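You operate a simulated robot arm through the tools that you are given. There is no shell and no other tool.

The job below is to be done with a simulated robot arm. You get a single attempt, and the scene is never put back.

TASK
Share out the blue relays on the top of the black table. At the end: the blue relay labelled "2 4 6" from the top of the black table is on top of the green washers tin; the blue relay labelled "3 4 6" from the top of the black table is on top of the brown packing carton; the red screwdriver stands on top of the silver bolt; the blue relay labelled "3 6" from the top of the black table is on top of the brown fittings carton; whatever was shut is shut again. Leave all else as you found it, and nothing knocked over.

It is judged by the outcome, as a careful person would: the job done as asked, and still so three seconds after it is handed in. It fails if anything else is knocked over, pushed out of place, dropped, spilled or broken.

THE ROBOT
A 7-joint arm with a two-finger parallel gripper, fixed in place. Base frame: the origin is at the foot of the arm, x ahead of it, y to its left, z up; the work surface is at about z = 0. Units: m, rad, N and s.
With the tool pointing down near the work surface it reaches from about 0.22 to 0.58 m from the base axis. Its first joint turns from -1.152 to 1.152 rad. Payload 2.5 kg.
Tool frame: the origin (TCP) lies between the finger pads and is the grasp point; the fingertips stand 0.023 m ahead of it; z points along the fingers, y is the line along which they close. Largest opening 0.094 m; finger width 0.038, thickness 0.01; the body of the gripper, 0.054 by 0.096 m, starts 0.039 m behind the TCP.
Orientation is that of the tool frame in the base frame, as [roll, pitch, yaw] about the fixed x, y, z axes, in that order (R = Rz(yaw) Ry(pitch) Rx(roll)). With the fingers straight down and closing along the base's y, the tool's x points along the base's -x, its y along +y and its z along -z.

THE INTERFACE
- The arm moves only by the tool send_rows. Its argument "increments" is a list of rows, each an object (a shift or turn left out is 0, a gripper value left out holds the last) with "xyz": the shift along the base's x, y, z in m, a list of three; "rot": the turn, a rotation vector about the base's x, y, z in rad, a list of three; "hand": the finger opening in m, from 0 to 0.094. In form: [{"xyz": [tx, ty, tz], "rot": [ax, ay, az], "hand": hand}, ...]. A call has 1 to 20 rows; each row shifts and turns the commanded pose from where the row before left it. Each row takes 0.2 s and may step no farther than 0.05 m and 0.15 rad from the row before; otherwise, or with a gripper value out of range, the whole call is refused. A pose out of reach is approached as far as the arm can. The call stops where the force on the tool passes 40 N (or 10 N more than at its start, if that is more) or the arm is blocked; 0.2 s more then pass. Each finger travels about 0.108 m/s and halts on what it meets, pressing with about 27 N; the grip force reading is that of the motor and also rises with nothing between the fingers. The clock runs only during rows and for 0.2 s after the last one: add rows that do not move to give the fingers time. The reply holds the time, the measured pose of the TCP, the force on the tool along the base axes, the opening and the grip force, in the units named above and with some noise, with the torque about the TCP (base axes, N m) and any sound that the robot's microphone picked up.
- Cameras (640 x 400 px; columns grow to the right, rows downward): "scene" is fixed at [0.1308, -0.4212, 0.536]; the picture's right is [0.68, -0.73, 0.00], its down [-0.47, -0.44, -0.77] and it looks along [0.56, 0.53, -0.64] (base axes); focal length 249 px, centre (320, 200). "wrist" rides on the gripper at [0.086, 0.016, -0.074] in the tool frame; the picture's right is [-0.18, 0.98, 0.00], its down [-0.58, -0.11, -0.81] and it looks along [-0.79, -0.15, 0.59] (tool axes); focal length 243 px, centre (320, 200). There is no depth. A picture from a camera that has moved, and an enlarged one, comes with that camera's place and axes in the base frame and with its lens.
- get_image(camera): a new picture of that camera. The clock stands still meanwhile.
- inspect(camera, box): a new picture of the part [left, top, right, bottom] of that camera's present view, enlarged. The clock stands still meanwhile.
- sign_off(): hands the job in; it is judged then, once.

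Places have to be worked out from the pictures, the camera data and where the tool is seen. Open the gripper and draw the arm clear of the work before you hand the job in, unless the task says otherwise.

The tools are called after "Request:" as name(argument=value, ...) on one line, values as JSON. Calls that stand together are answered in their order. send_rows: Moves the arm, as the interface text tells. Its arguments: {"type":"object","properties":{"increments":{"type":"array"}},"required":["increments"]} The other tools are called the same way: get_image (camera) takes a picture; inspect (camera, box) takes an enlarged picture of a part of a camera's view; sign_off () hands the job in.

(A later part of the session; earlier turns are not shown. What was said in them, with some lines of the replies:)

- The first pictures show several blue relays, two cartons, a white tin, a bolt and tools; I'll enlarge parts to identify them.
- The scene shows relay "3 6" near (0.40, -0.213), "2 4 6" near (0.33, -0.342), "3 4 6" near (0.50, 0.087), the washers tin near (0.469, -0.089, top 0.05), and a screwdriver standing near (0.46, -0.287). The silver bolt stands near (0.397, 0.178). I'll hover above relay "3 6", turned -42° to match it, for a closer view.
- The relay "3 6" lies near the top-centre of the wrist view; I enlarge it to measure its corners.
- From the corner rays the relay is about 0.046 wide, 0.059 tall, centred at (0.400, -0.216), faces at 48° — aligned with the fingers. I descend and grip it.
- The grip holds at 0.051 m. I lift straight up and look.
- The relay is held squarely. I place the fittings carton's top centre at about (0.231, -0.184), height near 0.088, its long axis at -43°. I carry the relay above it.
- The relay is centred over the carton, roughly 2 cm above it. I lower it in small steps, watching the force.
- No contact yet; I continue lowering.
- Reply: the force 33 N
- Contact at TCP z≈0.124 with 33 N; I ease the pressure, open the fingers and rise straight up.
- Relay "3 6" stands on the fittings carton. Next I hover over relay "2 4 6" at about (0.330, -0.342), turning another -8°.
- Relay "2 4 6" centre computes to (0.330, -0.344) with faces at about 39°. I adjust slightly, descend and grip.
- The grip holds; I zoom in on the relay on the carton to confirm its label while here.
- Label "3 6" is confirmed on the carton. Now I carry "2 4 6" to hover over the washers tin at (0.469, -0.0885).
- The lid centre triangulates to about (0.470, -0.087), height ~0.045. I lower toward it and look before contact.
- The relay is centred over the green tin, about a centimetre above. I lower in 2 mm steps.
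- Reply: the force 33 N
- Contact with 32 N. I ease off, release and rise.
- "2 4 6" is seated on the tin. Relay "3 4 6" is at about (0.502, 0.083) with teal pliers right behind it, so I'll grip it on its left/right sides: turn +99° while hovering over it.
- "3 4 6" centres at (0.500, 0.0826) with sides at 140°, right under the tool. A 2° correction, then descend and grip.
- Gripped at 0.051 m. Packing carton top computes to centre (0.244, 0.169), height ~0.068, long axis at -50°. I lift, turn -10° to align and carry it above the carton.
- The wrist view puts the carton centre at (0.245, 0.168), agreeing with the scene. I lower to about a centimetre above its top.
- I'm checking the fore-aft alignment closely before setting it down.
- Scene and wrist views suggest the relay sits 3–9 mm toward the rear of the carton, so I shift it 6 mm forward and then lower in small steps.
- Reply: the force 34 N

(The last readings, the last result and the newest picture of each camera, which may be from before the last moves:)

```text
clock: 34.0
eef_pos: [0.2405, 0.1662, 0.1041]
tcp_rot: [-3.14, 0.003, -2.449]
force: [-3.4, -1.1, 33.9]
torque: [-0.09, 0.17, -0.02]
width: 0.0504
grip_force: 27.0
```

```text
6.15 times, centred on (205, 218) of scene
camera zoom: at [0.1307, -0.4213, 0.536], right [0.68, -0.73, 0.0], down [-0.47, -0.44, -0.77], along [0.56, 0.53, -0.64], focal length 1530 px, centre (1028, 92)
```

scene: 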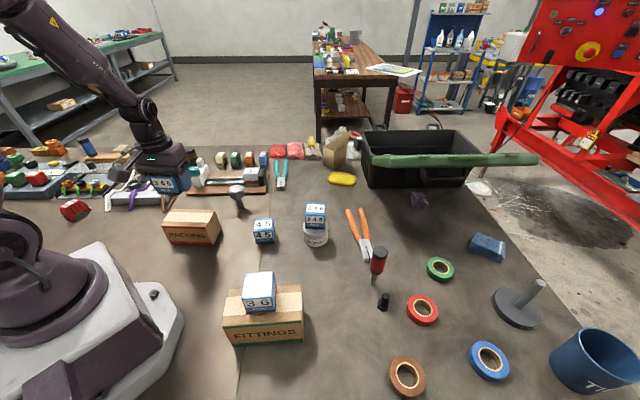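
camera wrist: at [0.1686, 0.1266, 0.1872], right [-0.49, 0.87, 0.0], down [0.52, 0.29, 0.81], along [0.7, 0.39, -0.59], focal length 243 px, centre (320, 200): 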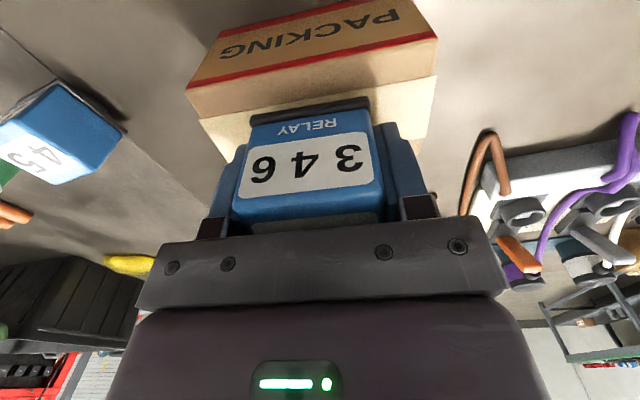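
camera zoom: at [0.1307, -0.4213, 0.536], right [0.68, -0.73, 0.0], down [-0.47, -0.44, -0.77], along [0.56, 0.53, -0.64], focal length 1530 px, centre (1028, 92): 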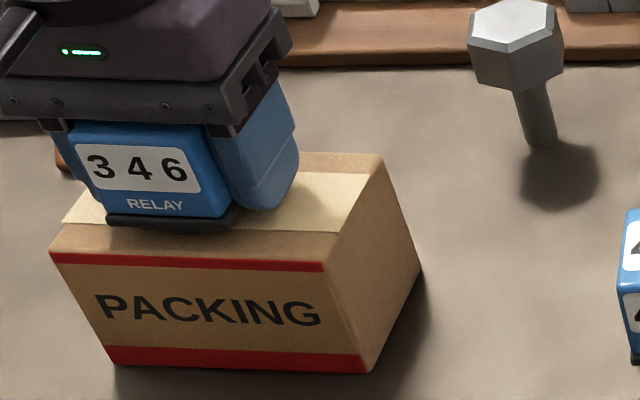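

Contact at 34 N with the relay well inside the carton top. I ease off, release, and rise.

Request:
send_rows(increments=[{"xyz": [0, 0, 0.0017]}, {}, {"hand": 0.055}, {"hand": 0.062}, {"hand": 0.075}, {}, {}, {"xyz": [0, 0, 0.02]}, {"xyz": [0, 0, 0.04]}, {"xyz": [0, 0, 0.045]}, {}])

Request:
inspect(camera="scene", box=[150, 150, 290, 260])

Request:
get_image(camera="wrist")

```text
clock: 36.4
eef_pos: [0.2386, 0.1668, 0.2103]
tcp_rot: [3.141, -0.001, -2.447]
force: [0.7, 0.1, -0.1]
torque: [0.01, -0.01, -0.01]
width: 0.075
grip_force: 0.0
```

```text
3.64 times, centred on (220, 205) of scene
camera zoom: at [0.1308, -0.4212, 0.536], right [0.68, -0.73, 0.0], down [-0.47, -0.44, -0.77], along [0.56, 0.53, -0.64], focal length 904 px, centre (684, 182)
```

zoom: 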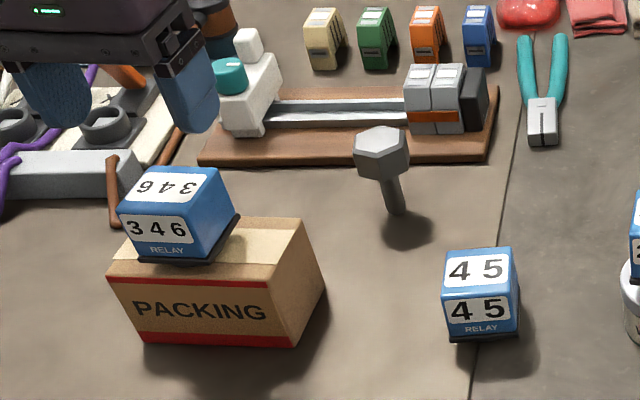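

```text
taken
camera wrist: at [0.1626, 0.1239, 0.2851], right [-0.49, 0.87, 0.0], down [0.52, 0.29, 0.81], along [0.7, 0.39, -0.59], focal length 243 px, centre (320, 200)
```

wrist: 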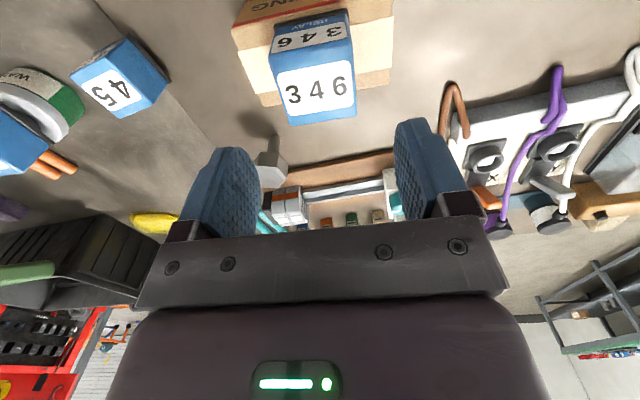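

"3 4 6" is on the packing carton. Now the screwdriver and bolt: I enlarge both to measure them carefully.

Request:
inspect(camera="scene", box=[216, 175, 266, 215])

Request:
inspect(camera="scene", box=[350, 235, 410, 290])

Request:
inspect(camera="wrist", box=[200, 100, 360, 200])

Request:
get_image(camera="scene")

```text
10.00 times, centred on (241, 195) of scene
camera zoom: at [0.1308, -0.4212, 0.536], right [0.68, -0.73, 0.0], down [-0.47, -0.44, -0.77], along [0.56, 0.53, -0.64], focal length 2486 px, centre (1110, 250)
```

zoom: 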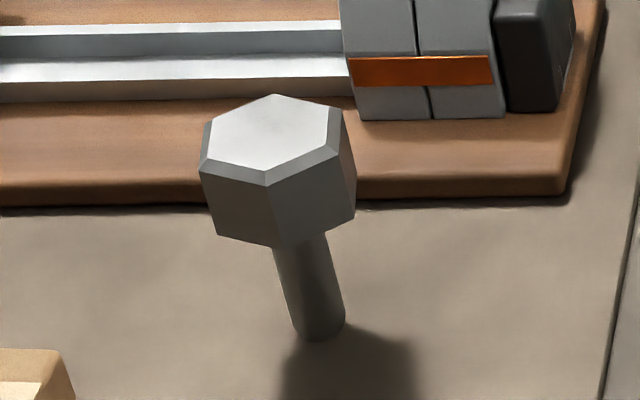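

```text
7.27 times, centred on (380, 262) of scene
camera zoom: at [0.1308, -0.4212, 0.536], right [0.68, -0.73, 0.0], down [-0.47, -0.44, -0.77], along [0.56, 0.53, -0.64], focal length 1808 px, centre (-116, -254)
```

zoom: 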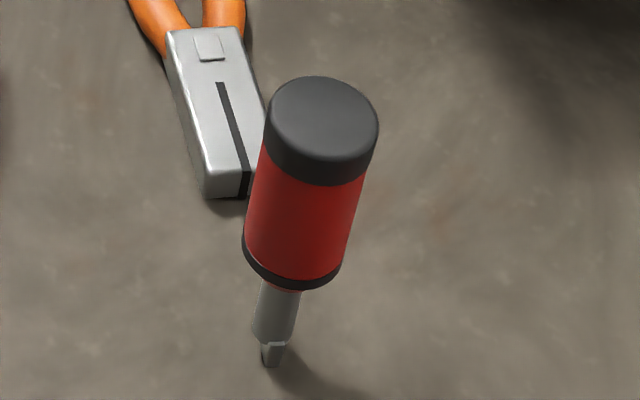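

```text
4.00 times, centred on (280, 150) of wrist
camera zoom: at [0.1626, 0.1239, 0.2851], right [-0.49, 0.87, 0.0], down [0.52, 0.29, 0.81], along [0.7, 0.39, -0.59], focal length 970 px, centre (480, 400)
```

zoom: 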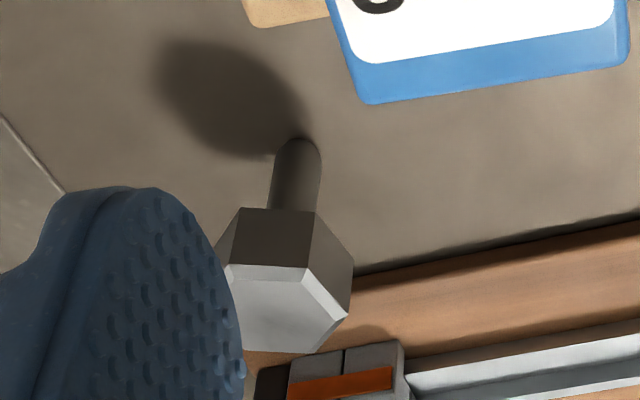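

```text
taken
```

scene: 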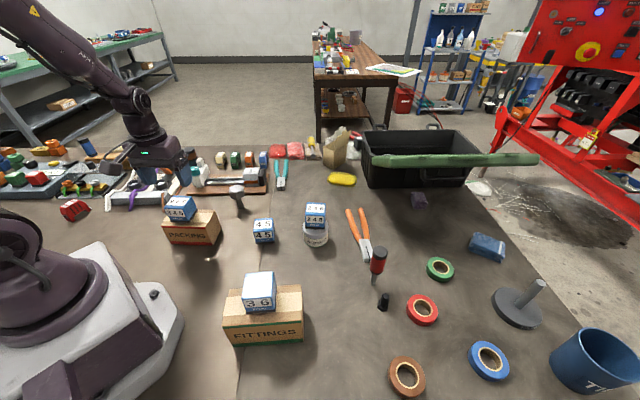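

Both are upright: the bolt stands on its shank with a hex head on top, and the screwdriver on its blade. I move to hover above the screwdriver for a close look at its blade and axis.

Request:
send_rows(increments=[{"xyz": [0.0183, -0.0379, 0.002], "rot": [0, 0, -0.11], "hand": 0.09}, {"xyz": [0.0183, -0.0379, 0.002], "rot": [0, 0, -0.11]}, {"xyz": [0.0183, -0.0379, 0.002], "rot": [0, 0, -0.11]}, {"xyz": [0.0183, -0.0379, 0.002], "rot": [0, 0, -0.11]}, {"xyz": [0.0183, -0.0379, 0.002], "rot": [0, 0, -0.11]}, {"xyz": [0.0183, -0.0379, 0.002], "rot": [0, 0, -0.11]}, {"xyz": [0.0183, -0.0379, 0.002], "rot": [0, 0, -0.11]}, {"xyz": [0.0183, -0.0379, 0.002], "rot": [0, 0, -0.11]}, {"xyz": [0.0183, -0.0379, 0.002], "rot": [0, 0, -0.11]}, {"xyz": [0.0183, -0.0379, 0.002], "rot": [0, 0, -0.11]}, {"xyz": [0.0183, -0.0379, 0], "rot": [0, 0, -0.11]}, {"xyz": [0.0183, -0.0379, 0], "rot": [0, 0, -0.11]}, {}, {}])

Request:
get_image(camera="wrist")

Request:
inspect(camera="wrist", box=[240, 0, 400, 100])

Request:
get_image(camera="scene")

```text
clock: 39.4
eef_pos: [0.46, -0.291, 0.2318]
tcp_rot: [3.141, 0.001, 2.516]
force: [-0.6, 0.4, 0.1]
torque: [-0.04, 0.01, 0.0]
width: 0.0901
grip_force: 0.1
```

```text
taken
camera wrist: at [0.3998, -0.2271, 0.3066], right [0.73, 0.69, 0.0], down [0.41, -0.43, 0.81], along [0.55, -0.58, -0.59], focal length 243 px, centre (320, 200)
```

wrist: 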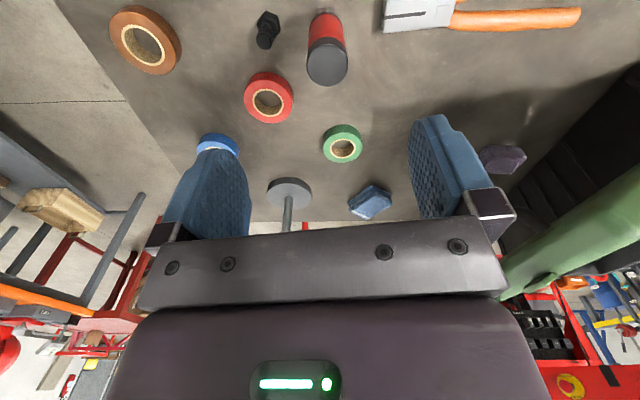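

```text
4.00 times, centred on (320, 50) of wrist
camera zoom: at [0.3998, -0.2271, 0.3066], right [0.73, 0.69, 0.0], down [0.41, -0.43, 0.81], along [0.55, -0.58, -0.59], focal length 970 px, centre (320, 800)
```

zoom: 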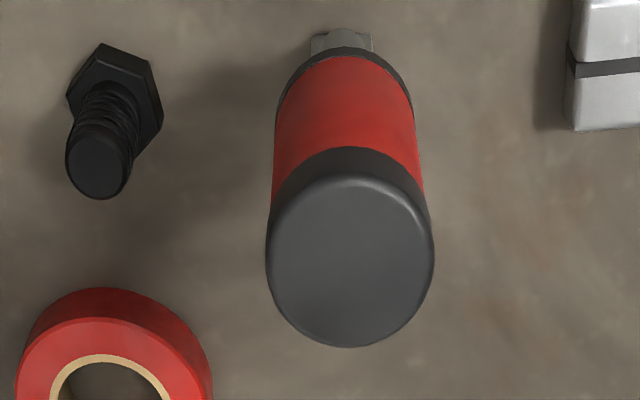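

```text
taken
```

scene: 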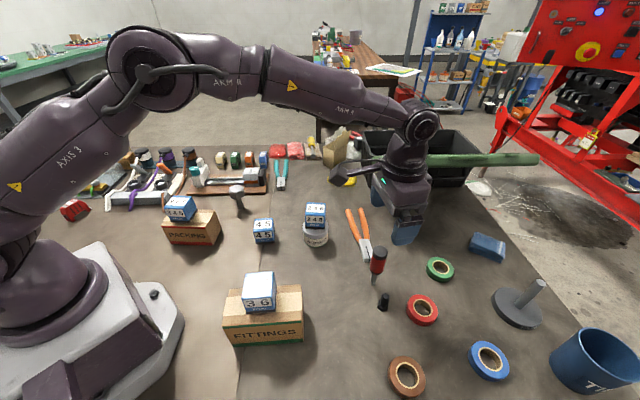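

The screwdriver's axis computes to about (0.462, -0.285), top near 0.12, blade wide along ~45°. I align above it, narrow the fingers to 0.06 and lower to just above the cap for a finer check.

Request:
send_rows(increments=[{"xyz": [0.002, 0.006, -0.02], "rot": [0, 0, -0.08], "hand": 0.06}, {"xyz": [0, 0, -0.03], "rot": [0, 0, -0.08]}, {"xyz": [0, 0, -0.025]}, {}, {}])

Request:
get_image(camera="wrist")

Request:
inspect(camera="wrist", box=[220, 20, 420, 145])

Request:
inspect(camera="scene", box=[340, 190, 420, 290])

```text
clock: 40.6
eef_pos: [0.4624, -0.2832, 0.1573]
tcp_rot: [3.141, 0.0, 2.357]
force: [-0.4, 0.3, 0.1]
torque: [0.02, -0.03, 0.02]
width: 0.0597
grip_force: 0.0
```

```text
taken
camera wrist: at [0.4129, -0.2096, 0.2313], right [0.83, 0.56, 0.0], down [0.33, -0.49, 0.81], along [0.46, -0.67, -0.59], focal length 243 px, centre (320, 200)
```

wrist: 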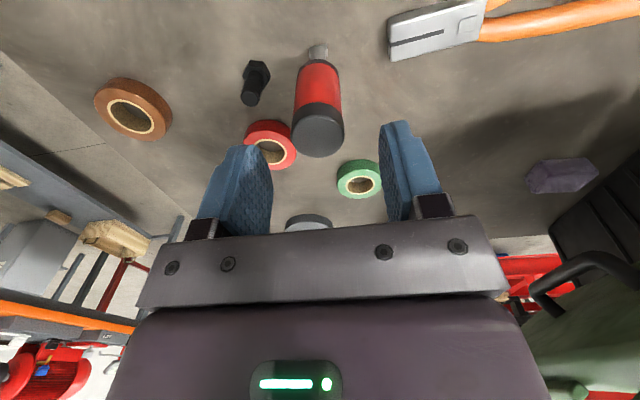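

```text
3.20 times, centred on (320, 82) of wrist
camera zoom: at [0.4129, -0.2096, 0.2313], right [0.83, 0.56, 0.0], down [0.33, -0.49, 0.81], along [0.46, -0.67, -0.59], focal length 776 px, centre (320, 576)
```

zoom: 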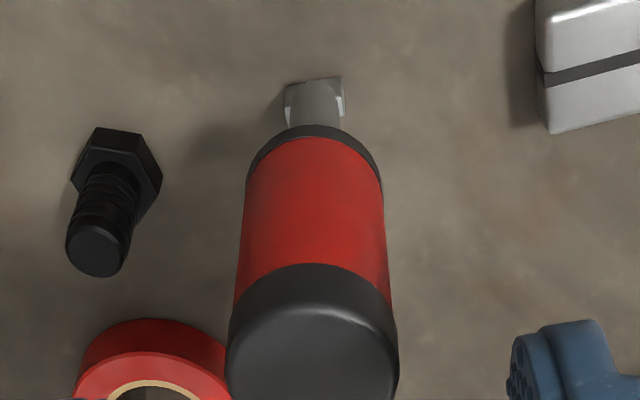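

```text
4.00 times, centred on (380, 240) of scene
camera zoom: at [0.1308, -0.4212, 0.536], right [0.68, -0.73, 0.0], down [-0.47, -0.44, -0.77], along [0.56, 0.53, -0.64], focal length 994 px, centre (80, 40)
```

zoom: 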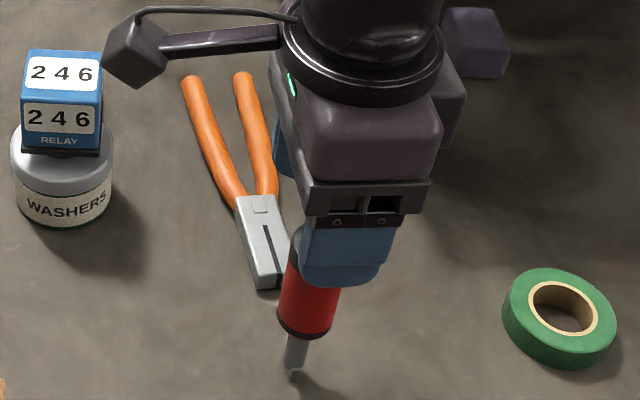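

The blade is 16 mm wide along ~42°, centred within 2–3 mm of the tool axis. I correct, lower to z≈0.099 around the handle, and close slowly.

Request:
send_rows(increments=[{"xyz": [0.0003, -0.0023, -0.01], "rot": [0, 0, -0.04]}, {"xyz": [0, 0, -0.016]}, {"xyz": [0, 0, -0.016]}, {"xyz": [0, 0, -0.016]}, {}, {"hand": 0.052}, {"hand": 0.046}, {"hand": 0.042}, {"hand": 0.039}, {}])

Request:
get_image(camera="wrist")

Request:
inspect(camera="scene", box=[340, 190, 420, 290])

```text
clock: 42.8
eef_pos: [0.4627, -0.2859, 0.0992]
tcp_rot: [-3.14, -0.001, 2.316]
force: [0.3, -0.6, 0.0]
torque: [0.0, 0.0, 0.02]
width: 0.0391
grip_force: 0.1
```

```text
taken
camera wrist: at [0.4157, -0.2112, 0.1734], right [0.85, 0.53, 0.0], down [0.31, -0.5, 0.81], along [0.43, -0.68, -0.59], focal length 243 px, centre (320, 200)
```

wrist: 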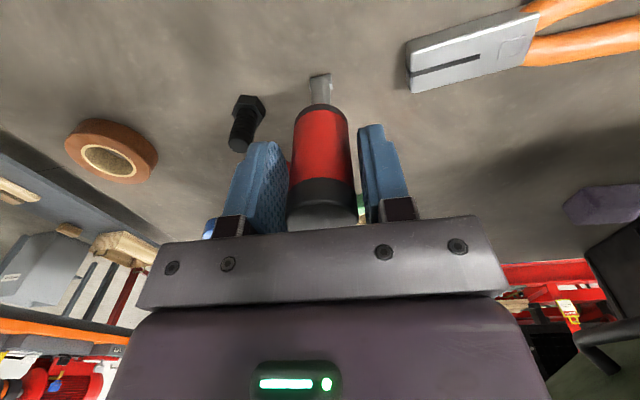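

```text
4.00 times, centred on (380, 240) of scene
camera zoom: at [0.1308, -0.4212, 0.536], right [0.68, -0.73, 0.0], down [-0.47, -0.44, -0.77], along [0.56, 0.53, -0.64], focal length 994 px, centre (80, 40)
```

zoom: 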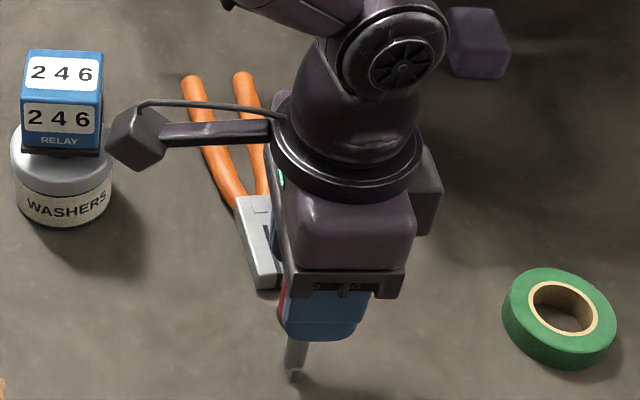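

The handle sits nearly centred between the fingers. I close the last millimetres gently.

Request:
send_rows(increments=[{"hand": 0.037}, {"hand": 0.0355}, {"hand": 0.034}, {"hand": 0.0325}, {"hand": 0.031}, {"hand": 0.0295}, {"hand": 0.028}, {"hand": 0.02}, {}, {}, {}])

Request:
inspect(camera="wrist", box=[220, 50, 420, 230])

Request:
inspect(camera="scene", box=[340, 240, 420, 290])

```text
clock: 45.2
eef_pos: [0.4615, -0.2855, 0.0987]
tcp_rot: [3.141, 0.002, 2.314]
force: [-0.3, 0.4, -0.1]
torque: [0.02, -0.03, -0.02]
width: 0.0304
grip_force: 27.0
```

```text
2.22 times, centred on (320, 140) of wrist
camera zoom: at [0.4156, -0.2112, 0.1734], right [0.85, 0.53, 0.0], down [0.31, -0.5, 0.81], along [0.43, -0.68, -0.59], focal length 539 px, centre (320, 333)
```

zoom: 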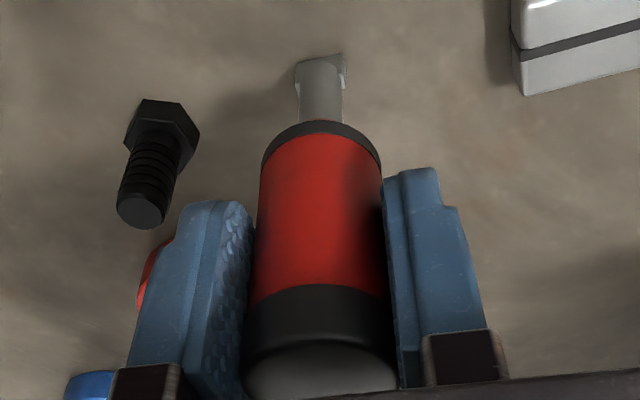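

```text
8.00 times, centred on (380, 265) of scene
camera zoom: at [0.1308, -0.4212, 0.536], right [0.68, -0.73, 0.0], down [-0.47, -0.44, -0.77], along [0.56, 0.53, -0.64], focal length 1989 px, centre (-160, -320)
```

zoom: 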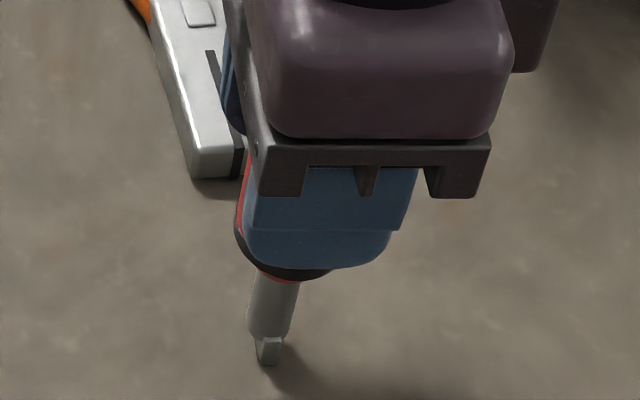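

The screwdriver is gripped at 0.0304 m, its tip still in place and on the tool axis. I lift it straight up gently, well above everything.

Request:
send_rows(increments=[{"xyz": [0, 0, 0.004]}, {"xyz": [0, 0, 0.01]}, {"xyz": [0, 0, 0.02]}, {"xyz": [0, 0, 0.03]}, {"xyz": [0, 0, 0.035]}, {"xyz": [0, 0, 0.03]}, {"xyz": [0, 0, 0.02]}, {"xyz": [0, 0, 0.011]}, {}, {}])

Request:
inspect(camera="scene", box=[320, 150, 440, 290])

Request:
get_image(camera="wrist")

```text
clock: 47.4
eef_pos: [0.4622, -0.2859, 0.257]
tcp_rot: [-3.14, 0.0, 2.316]
force: [-0.9, 0.4, -0.3]
torque: [-0.01, 0.03, 0.0]
width: 0.0302
grip_force: 27.3
```

```text
2.86 times, centred on (380, 220) of scene
camera zoom: at [0.1308, -0.4212, 0.536], right [0.68, -0.73, 0.0], down [-0.47, -0.44, -0.77], along [0.56, 0.53, -0.64], focal length 710 px, centre (149, 143)
```

zoom: 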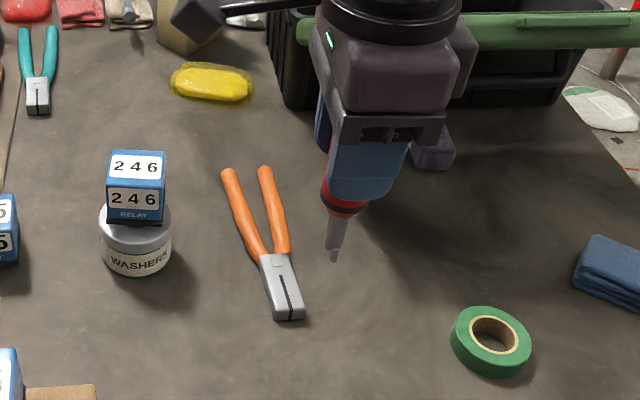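

```text
taken
camera wrist: at [0.4155, -0.2112, 0.3323], right [0.85, 0.53, 0.0], down [0.31, -0.5, 0.81], along [0.43, -0.68, -0.59], focal length 243 px, centre (320, 200)
```

wrist: 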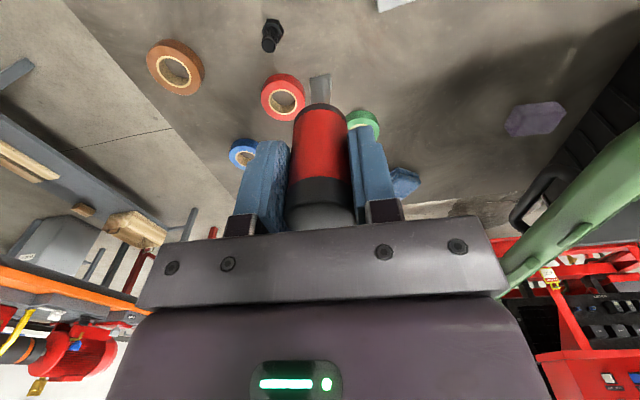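

Held upright; force is nominal. I carry it high toward the bolt, with gentle ramps.

Request:
send_rows(increments=[{"xyz": [-0.0021, 0.015, 0]}, {"xyz": [-0.0034, 0.025, 0]}, {"xyz": [-0.0048, 0.0348, 0]}, {"xyz": [-0.0048, 0.0348, 0]}, {"xyz": [-0.0048, 0.0348, 0]}, {"xyz": [-0.0048, 0.0348, 0]}, {"xyz": [-0.0048, 0.0348, 0]}, {"xyz": [-0.0048, 0.0348, 0]}, {"xyz": [-0.0048, 0.0348, 0]}, {"xyz": [-0.0048, 0.0348, 0]}, {"xyz": [-0.0048, 0.0348, 0]}, {"xyz": [-0.0048, 0.0348, 0]}, {"xyz": [-0.0048, 0.0348, 0]}, {"xyz": [-0.0035, 0.0257, 0]}, {"xyz": [-0.0021, 0.015, 0]}, {}, {}])

Request:
get_image(camera="wrist")

Request:
get_image(camera="scene")

Request:
inspect(camera="scene", box=[190, 120, 290, 220])

```text
clock: 51.0
eef_pos: [0.398, 0.179, 0.2568]
tcp_rot: [3.14, -0.001, 2.315]
force: [-0.4, -0.5, 0.0]
torque: [-0.03, -0.01, 0.02]
width: 0.03
grip_force: 27.0
```

```text
taken
camera wrist: at [0.3513, 0.2541, 0.3316], right [0.85, 0.53, 0.0], down [0.31, -0.5, 0.81], along [0.43, -0.68, -0.59], focal length 243 px, centre (320, 200)
```

wrist: 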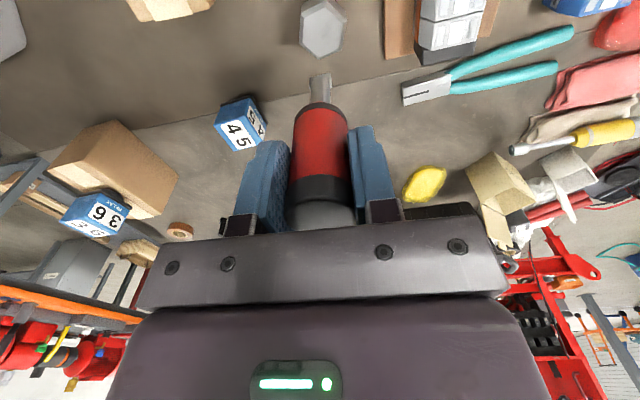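

```text
taken
```

scene: 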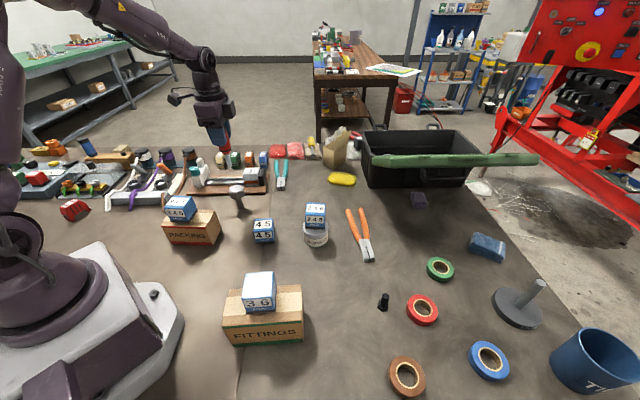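

```text
4.00 times, centred on (240, 170) of scene
camera zoom: at [0.1308, -0.4212, 0.536], right [0.68, -0.73, 0.0], down [-0.47, -0.44, -0.77], along [0.56, 0.53, -0.64], focal length 994 px, centre (640, 320)
```

zoom: 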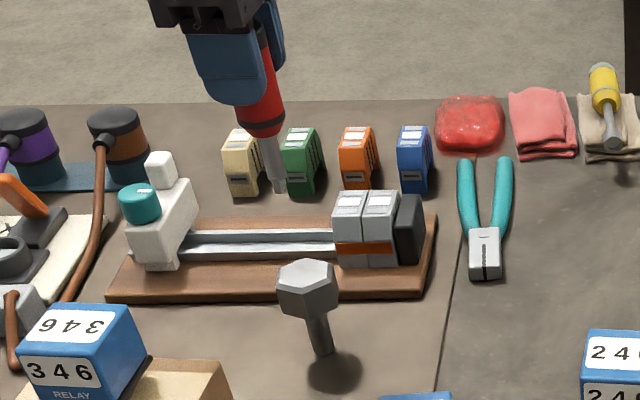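

The bolt head lies just below the tip in the wrist view. I lower so that the tip is about 2 cm above it and measure in both cameras.

Request:
send_rows(increments=[{"xyz": [0, 0, -0.01]}, {"xyz": [0, 0, -0.02]}, {"xyz": [0, 0, -0.015]}, {"xyz": [0, 0, -0.01]}, {}, {}])

Request:
inspect(camera="wrist", box=[260, 20, 380, 120])

Request:
inspect(camera="scene", box=[206, 145, 276, 215])

```text
clock: 52.4
eef_pos: [0.398, 0.1779, 0.202]
tcp_rot: [-3.141, -0.002, 2.317]
force: [-0.7, -0.1, -1.2]
torque: [-0.04, 0.01, -0.01]
width: 0.0301
grip_force: 27.5
```

```text
4.00 times, centred on (320, 70) of wrist
camera zoom: at [0.3517, 0.2523, 0.2767], right [0.85, 0.53, 0.0], down [0.31, -0.5, 0.81], along [0.43, -0.68, -0.59], focal length 970 px, centre (320, 720)
```

zoom: 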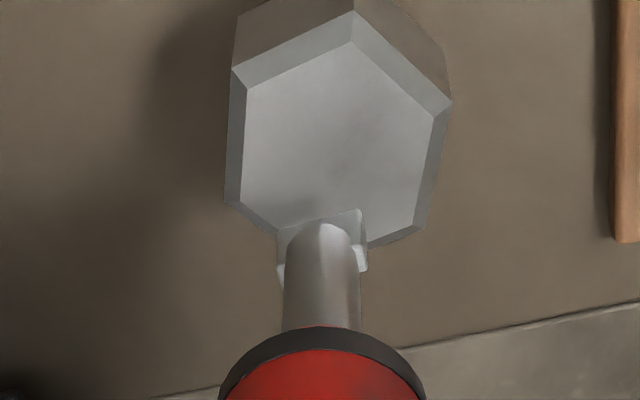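

```text
5.71 times, centred on (241, 180) of scene
camera zoom: at [0.1308, -0.4212, 0.536], right [0.68, -0.73, 0.0], down [-0.47, -0.44, -0.77], along [0.56, 0.53, -0.64], focal length 1420 px, centre (771, 314)
```

zoom: 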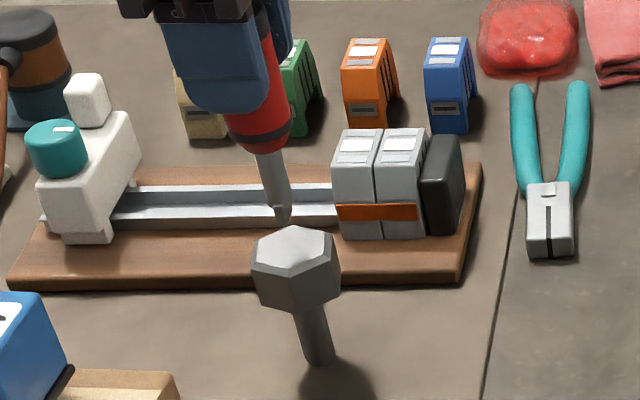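

The tip is aligned in the scene's lateral direction and about 2.5 mm off in the wrist's. I shift it and lower to several millimetres above the head.

Request:
send_rows(increments=[{"xyz": [0.0021, 0.0013, -0.004]}, {"xyz": [0, 0, -0.005]}, {"xyz": [0, 0, -0.004]}, {}, {}])

Request:
inspect(camera="wrist", box=[270, 30, 370, 110])

Request:
inspect(camera="scene", box=[216, 165, 266, 215])

```text
clock: 53.6
eef_pos: [0.4016, 0.1786, 0.1888]
tcp_rot: [-3.14, 0.0, 2.316]
force: [0.3, -0.2, -1.2]
torque: [0.01, 0.03, -0.01]
width: 0.0301
grip_force: 27.3
```

```text
5.00 times, centred on (320, 70) of wrist
camera zoom: at [0.3548, 0.2535, 0.2636], right [0.85, 0.53, 0.0], down [0.31, -0.5, 0.81], along [0.43, -0.68, -0.59], focal length 1213 px, centre (320, 850)
```

zoom: 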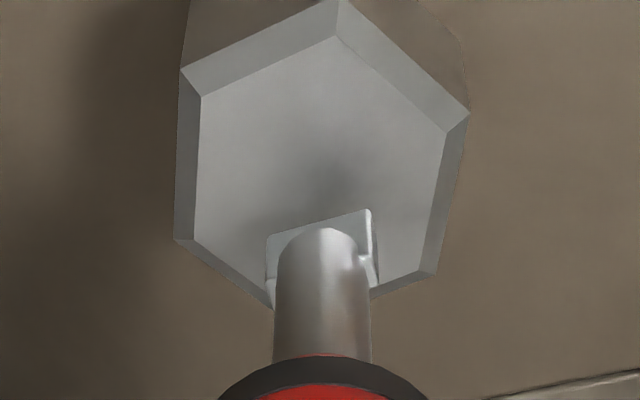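

```text
8.00 times, centred on (241, 190) of scene
camera zoom: at [0.1308, -0.4212, 0.536], right [0.68, -0.73, 0.0], down [-0.47, -0.44, -0.77], along [0.56, 0.53, -0.64], focal length 1989 px, centre (952, 280)
```

zoom: 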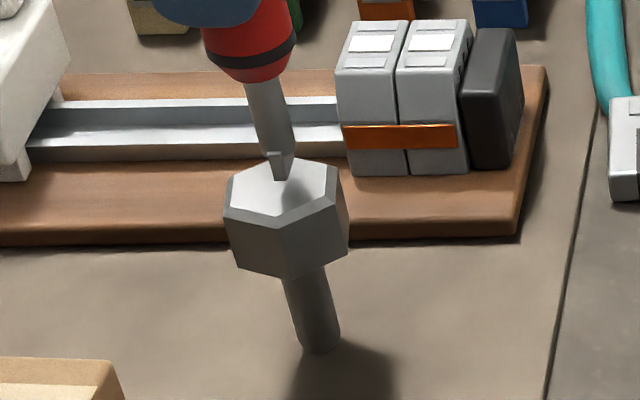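

Both views now agree to about 1 mm laterally (tip column 319 vs head 317 in wrist; scene converges at 285). I lower in fine steps, watching for contact.

Request:
send_rows(increments=[{"xyz": [0, 0, -0.001]}, {"xyz": [0, 0, -0.001]}, {"xyz": [0, 0, -0.001]}, {}])

Request:
inspect(camera="wrist", box=[270, 30, 370, 110])

Request:
inspect(camera="scene", box=[216, 165, 266, 215])

```text
clock: 54.6
eef_pos: [0.4004, 0.1787, 0.1861]
tcp_rot: [-3.141, 0.001, 2.316]
force: [0.2, -0.5, -1.1]
torque: [0.01, 0.01, 0.0]
width: 0.0299
grip_force: 27.2
```

```text
5.00 times, centred on (320, 70) of wrist
camera zoom: at [0.3539, 0.2534, 0.2608], right [0.85, 0.53, 0.0], down [0.31, -0.5, 0.81], along [0.43, -0.68, -0.59], focal length 1213 px, centre (320, 850)
```

zoom: 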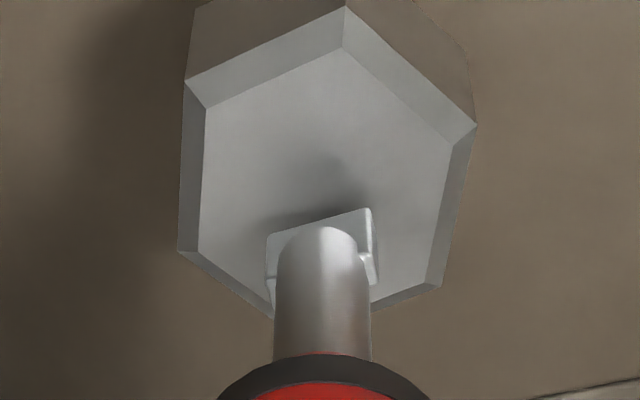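

```text
8.00 times, centred on (241, 190) of scene
camera zoom: at [0.1308, -0.4212, 0.536], right [0.68, -0.73, 0.0], down [-0.47, -0.44, -0.77], along [0.56, 0.53, -0.64], focal length 1989 px, centre (952, 280)
```

zoom: 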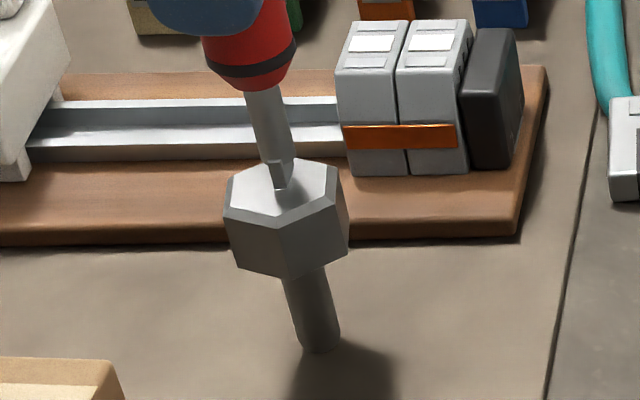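

The scene's lowest blade pixel is its near corner (the blade is wide along the view), so everything is consistent: about 6 mm remain and alignment is within ~1 mm. I continue lowering.

Request:
send_rows(increments=[{"xyz": [0.0002, 0.0001, -0.0012]}, {"xyz": [0, 0, -0.0012]}, {"xyz": [0, 0, -0.0012]}, {}])

Request:
inspect(camera="wrist", box=[270, 30, 370, 110])

Request:
inspect(camera="scene", box=[221, 170, 256, 205])

```text
clock: 55.6
eef_pos: [0.3997, 0.1784, 0.1834]
tcp_rot: [3.141, -0.001, 2.316]
force: [-0.9, 0.2, -0.3]
torque: [-0.03, 0.01, -0.01]
width: 0.0298
grip_force: 26.9
```

```text
5.00 times, centred on (320, 70) of wrist
camera zoom: at [0.354, 0.2533, 0.2575], right [0.85, 0.53, 0.0], down [0.31, -0.5, 0.81], along [0.43, -0.68, -0.59], focal length 1213 px, centre (320, 850)
```

zoom: 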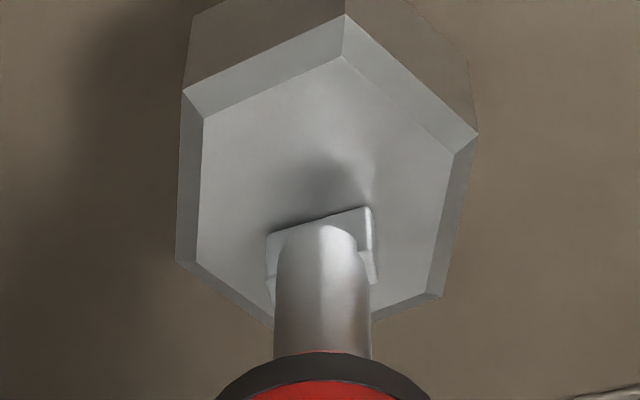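

```text
11.43 times, centred on (238, 188) of scene
camera zoom: at [0.1308, -0.4212, 0.536], right [0.68, -0.73, 0.0], down [-0.47, -0.44, -0.77], along [0.56, 0.53, -0.64], focal length 2841 px, centre (1251, 343)
```

zoom: 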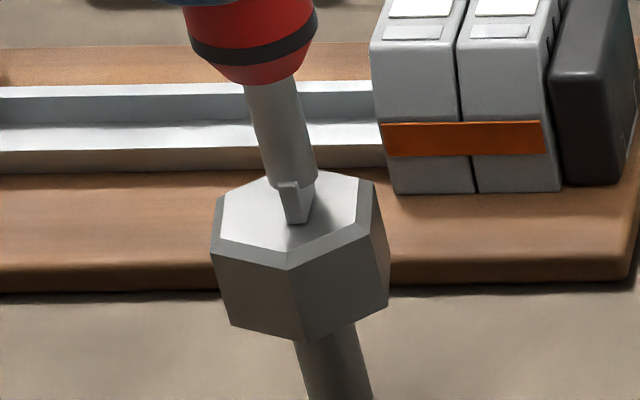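

About 3 mm remain; I zoom in for a last lateral check in the scene view.

Request:
inspect(camera="scene", box=[228, 180, 248, 200])

```text
16.00 times, centred on (238, 190) of scene
camera zoom: at [0.1308, -0.4212, 0.536], right [0.68, -0.73, 0.0], down [-0.47, -0.44, -0.77], along [0.56, 0.53, -0.64], focal length 3977 px, centre (1632, 360)
```

zoom: 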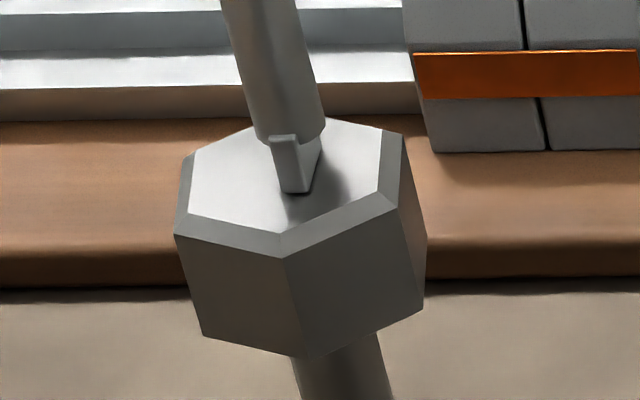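

Direct comparison shows the tip about 2 mm off toward the scene's right; I shift it 2 mm the other way and re-measure.

Request:
send_rows(increments=[{"xyz": [-0.0014, 0.0015, 0]}, {}, {}])

Request:
inspect(camera="scene", box=[228, 180, 248, 200])

Request:
inspect(camera="wrist", box=[270, 30, 370, 110])

```text
clock: 56.4
eef_pos: [0.3997, 0.181, 0.1835]
tcp_rot: [-3.141, 0.002, 2.315]
force: [0.1, -0.1, -0.7]
torque: [0.03, -0.01, -0.01]
width: 0.03
grip_force: 26.6
```

```text
16.00 times, centred on (238, 190) of scene
camera zoom: at [0.1308, -0.4212, 0.536], right [0.68, -0.73, 0.0], down [-0.47, -0.44, -0.77], along [0.56, 0.53, -0.64], focal length 3977 px, centre (1632, 360)
```

zoom: 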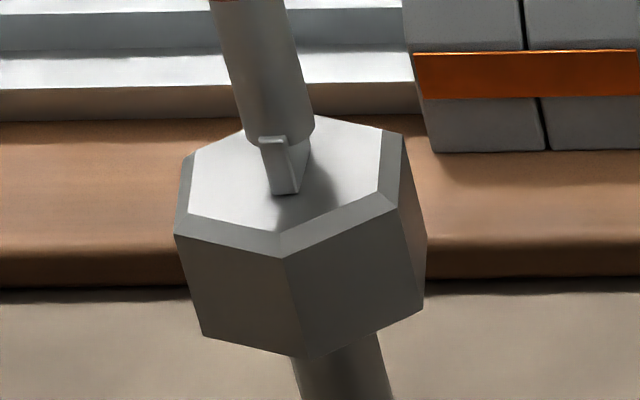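

```text
5.00 times, centred on (320, 70) of wrist
camera zoom: at [0.3527, 0.2549, 0.2574], right [0.85, 0.53, 0.0], down [0.31, -0.5, 0.81], along [0.43, -0.68, -0.59], focal length 1213 px, centre (320, 850)
```

zoom: 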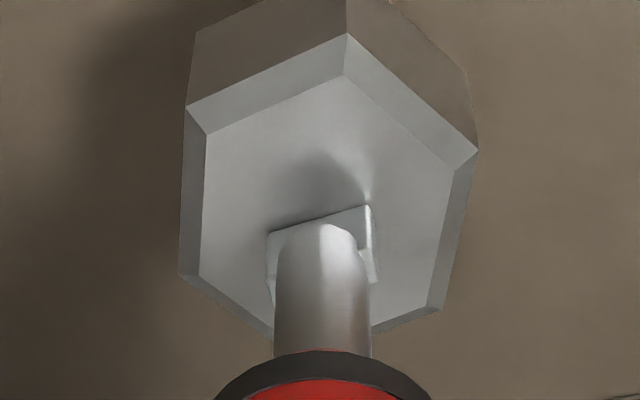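

Now the tip is within about 1–1.5 mm of the head's centre in both views. I lower in half-millimetre steps.

Request:
send_rows(increments=[{"xyz": [0, 0, -0.0005]}, {"xyz": [0, 0, -0.0005]}, {}])

```text
clock: 57.2
eef_pos: [0.4, 0.1813, 0.1823]
tcp_rot: [3.141, -0.001, 2.315]
force: [0.2, -1.3, 8.5]
torque: [-0.14, 0.11, 0.01]
width: 0.03
grip_force: 27.1
```

First contact at about 9 N. I check both views for tilt before releasing.

Request:
inspect(camera="scene", box=[213, 140, 263, 215])

Request:
inspect(camera="wrist", box=[250, 20, 390, 240])

```text
5.33 times, centred on (238, 178) of scene
camera zoom: at [0.1307, -0.4212, 0.536], right [0.68, -0.73, 0.0], down [-0.47, -0.44, -0.77], along [0.56, 0.53, -0.64], focal length 1326 px, centre (757, 320)
```

zoom: 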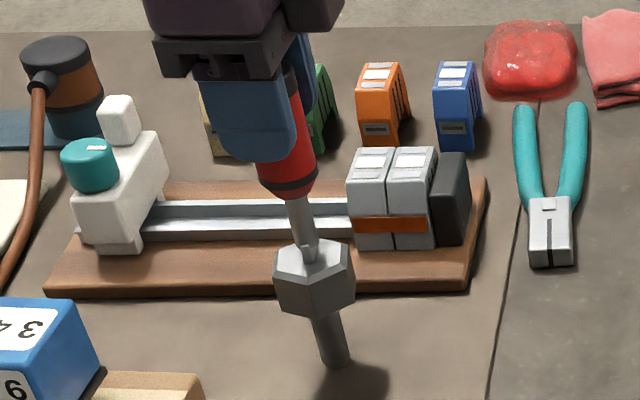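

```text
1.82 times, centred on (320, 130) of wrist
camera zoom: at [0.353, 0.2552, 0.2573], right [0.85, 0.53, 0.0], down [0.31, -0.5, 0.81], along [0.43, -0.68, -0.59], focal length 441 px, centre (320, 327)
```

zoom: 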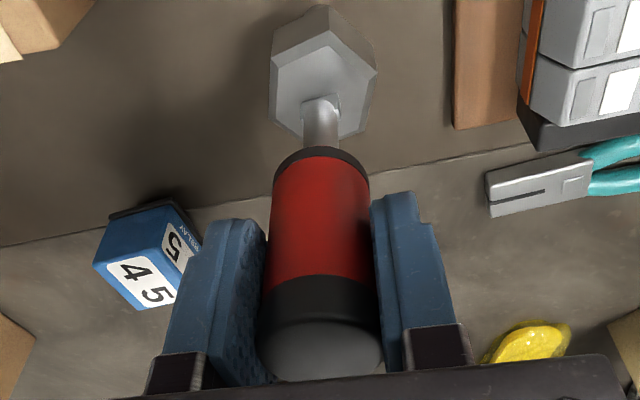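

The screwdriver looks vertical in both views and seated near the head's centre. I ease the load slightly, then release with one clean opening.

Request:
send_rows(increments=[{"xyz": [0, 0, 0.0003]}, {}, {"hand": 0.05}, {}])

Request:
inspect(camera="scene", box=[213, 140, 263, 215])

Request:
inspect(camera="wrist", box=[250, 20, 390, 240])

```text
clock: 58.2
eef_pos: [0.4, 0.1799, 0.1813]
tcp_rot: [3.141, -0.001, 2.316]
force: [-0.1, 0.5, -0.3]
torque: [0.02, 0.0, -0.05]
width: 0.0502
grip_force: 0.1
```

```text
5.33 times, centred on (238, 178) of scene
camera zoom: at [0.1308, -0.4212, 0.536], right [0.68, -0.73, 0.0], down [-0.47, -0.44, -0.77], along [0.56, 0.53, -0.64], focal length 1326 px, centre (757, 320)
```

zoom: 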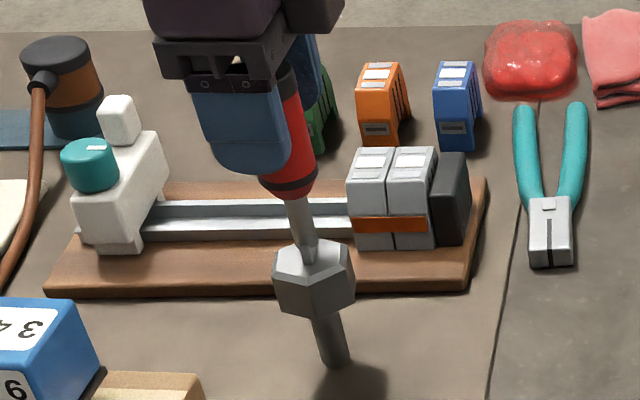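

```text
1.82 times, centred on (320, 130) of wrist
camera zoom: at [0.3529, 0.2551, 0.2565], right [0.85, 0.53, 0.0], down [0.31, -0.5, 0.81], along [0.43, -0.68, -0.59], focal length 441 px, centre (320, 327)
```

zoom: 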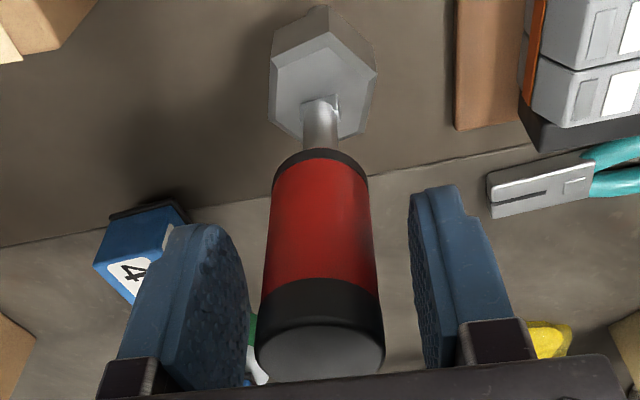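

It stands free between the open fingers. I wait a second and compare again before retreating.

Request:
send_rows(increments=[{}, {}, {}, {}, {}, {}])

Request:
inspect(camera="wrist", box=[250, 20, 390, 240])

Request:
inspect(camera="scene", box=[213, 140, 263, 215])

```text
clock: 59.6
eef_pos: [0.3991, 0.1812, 0.1821]
tcp_rot: [3.141, 0.001, 2.316]
force: [0.0, -0.6, -0.9]
torque: [-0.04, -0.01, -0.02]
width: 0.0501
grip_force: 0.1
```

```text
1.82 times, centred on (320, 130) of wrist
camera zoom: at [0.353, 0.2551, 0.2567], right [0.85, 0.53, 0.0], down [0.31, -0.5, 0.81], along [0.43, -0.68, -0.59], focal length 441 px, centre (320, 327)
```

zoom: 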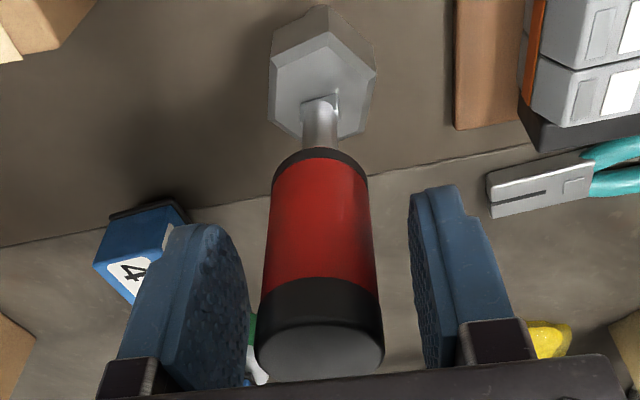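

```text
5.33 times, centred on (238, 178) of scene
camera zoom: at [0.1308, -0.4212, 0.536], right [0.68, -0.73, 0.0], down [-0.47, -0.44, -0.77], along [0.56, 0.53, -0.64], focal length 1326 px, centre (757, 320)
```

zoom: 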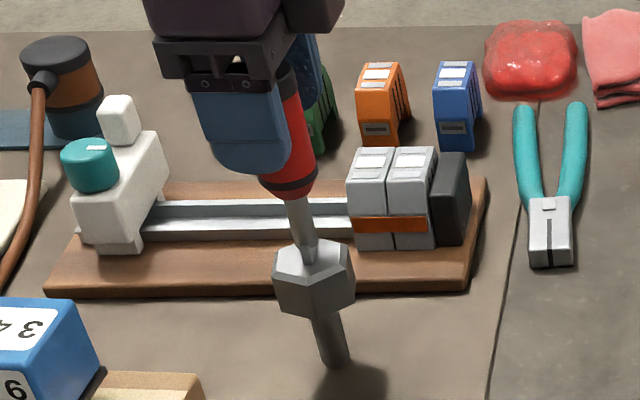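

It is steady. I widen the fingers a little more and rise straight up, clear of the screwdriver.

Request:
send_rows(increments=[{"hand": 0.06}, {"hand": 0.07}, {}, {"xyz": [0, 0, 0.01]}, {"xyz": [0, 0, 0.02]}, {"xyz": [0, 0, 0.03]}, {"xyz": [0, 0, 0.035]}, {"xyz": [0, 0, 0.035]}, {"xyz": [0, 0, 0.02]}, {}])

Request:
get_image(camera="scene")

Request:
get_image(camera="wrist")

```text
clock: 61.8
eef_pos: [0.3996, 0.1809, 0.3307]
tcp_rot: [-3.141, 0.001, 2.315]
force: [-0.2, -0.1, 0.3]
torque: [0.01, 0.03, 0.0]
width: 0.0701
grip_force: 0.1
```

```text
taken
```

scene: 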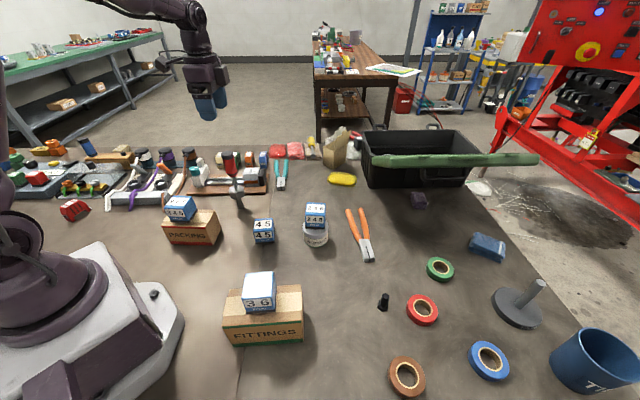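

```text
taken
camera wrist: at [0.353, 0.2543, 0.4066], right [0.85, 0.53, 0.0], down [0.31, -0.5, 0.81], along [0.43, -0.68, -0.59], focal length 243 px, centre (320, 200)
```

wrist: 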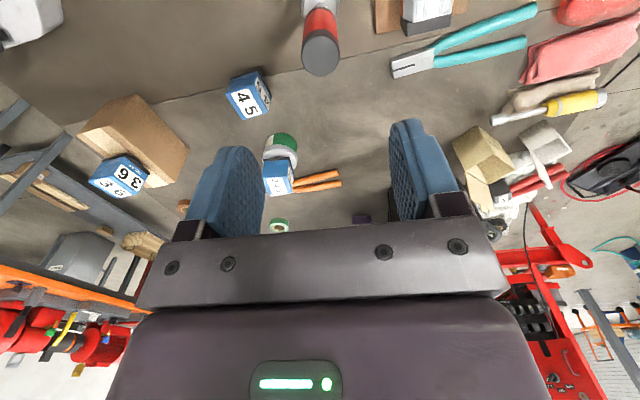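

The screwdriver stands on the bolt and the arm is clear above. I retreat to near the starting pose and check everything once more.

Request:
send_rows(increments=[{"xyz": [-0.0135, -0.0353, 0.001], "rot": [0, 0, 0.09]}, {"xyz": [-0.0135, -0.0353, 0.001], "rot": [0, 0, 0.09]}, {"xyz": [-0.0135, -0.0353, 0.001], "rot": [0, 0, 0.09]}, {"xyz": [-0.0135, -0.0353, 0.001], "rot": [0, 0, 0.09]}, {"xyz": [-0.0135, -0.0353, 0.001], "rot": [0, 0, 0.09]}, {"xyz": [-0.0135, -0.0353, 0.001], "rot": [0, 0, 0.09]}, {"xyz": [-0.0135, -0.0353, 0.001], "rot": [0, 0, 0.09]}, {"xyz": [-0.0135, -0.0353, 0], "rot": [0, 0, 0.09]}, {"xyz": [-0.0135, -0.0353, 0], "rot": [0, 0, 0.09], "hand": 0.094}, {}, {}, {}])

Request:
get_image(camera="scene")

Request:
inspect(camera="scene", box=[150, 130, 350, 255])

Request:
get_image(camera="wrist")

```text
clock: 64.4
eef_pos: [0.2782, -0.1351, 0.339]
tcp_rot: [3.141, 0.001, 3.125]
force: [0.5, -0.6, 0.1]
torque: [0.02, 0.0, 0.0]
width: 0.0938
grip_force: 0.1
```

```text
taken
```

scene: 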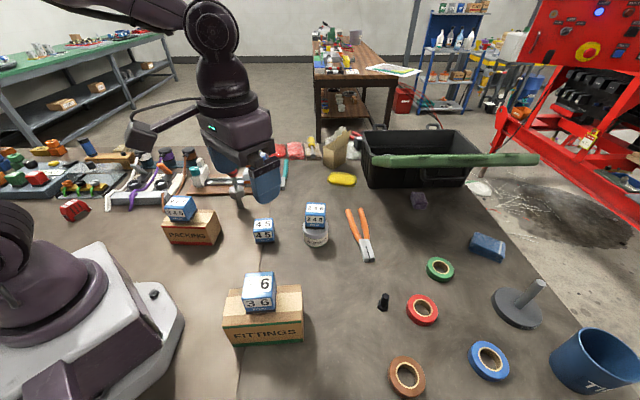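

```text
3.20 times, centred on (250, 192) of scene
camera zoom: at [0.1308, -0.4212, 0.536], right [0.68, -0.73, 0.0], down [-0.47, -0.44, -0.77], along [0.56, 0.53, -0.64], focal length 795 px, centre (544, 224)
```

zoom: 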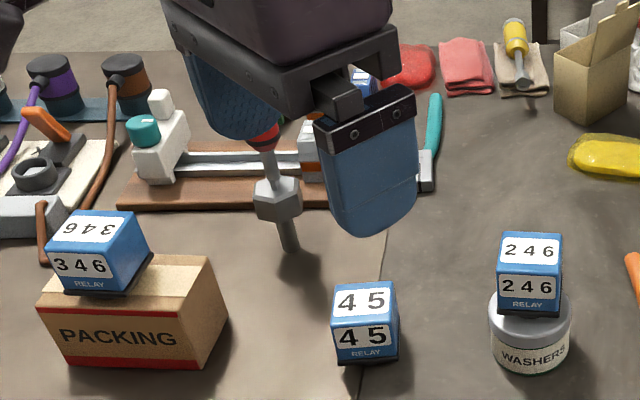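

```text
taken
camera wrist: at [0.1925, -0.1177, 0.4131], right [0.2, 0.98, 0.0], down [0.58, -0.12, 0.81], along [0.79, -0.16, -0.59], focal length 243 px, centre (320, 200)
```

wrist: 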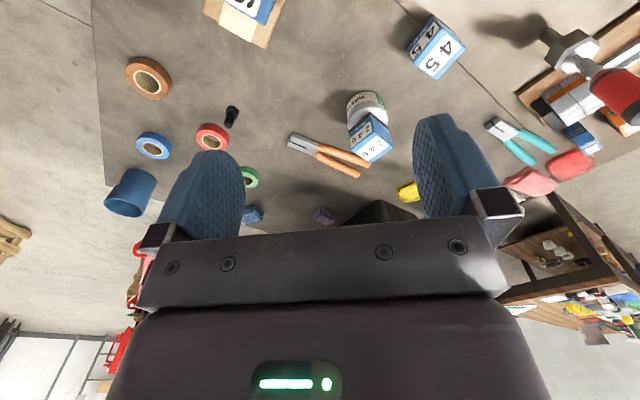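

Everything is in place: "3 6" is on the fittings carton, "2 4 6" on the shut washers tin and "3 4 6" on the packing carton. The screwdriver stands on the silver bolt, and the arm is clear with the gripper open, so I hand the job in.

Request:
sign_off()

```text
The job is handed in.
```

The job is finished and handed in. In the last pictures before sign-off, everything was where you asked:

- **Relay "3 6"** is on top of the brown fittings carton.
- **Relay "2 4 6"** is on top of the green washers tin. The lid stayed shut throughout.
- **Relay "3 4 6"** is on top of the brown packing carton.
- **Red screwdriver** stands upright on its blade on top of the silver bolt. It was steady when I released it and still standing after the arm moved away.

Relay "4 5" and the other items on the table look untouched, and nothing was knocked over. The gripper is open and the arm is back near its starting position. The judging result was not shown to me.
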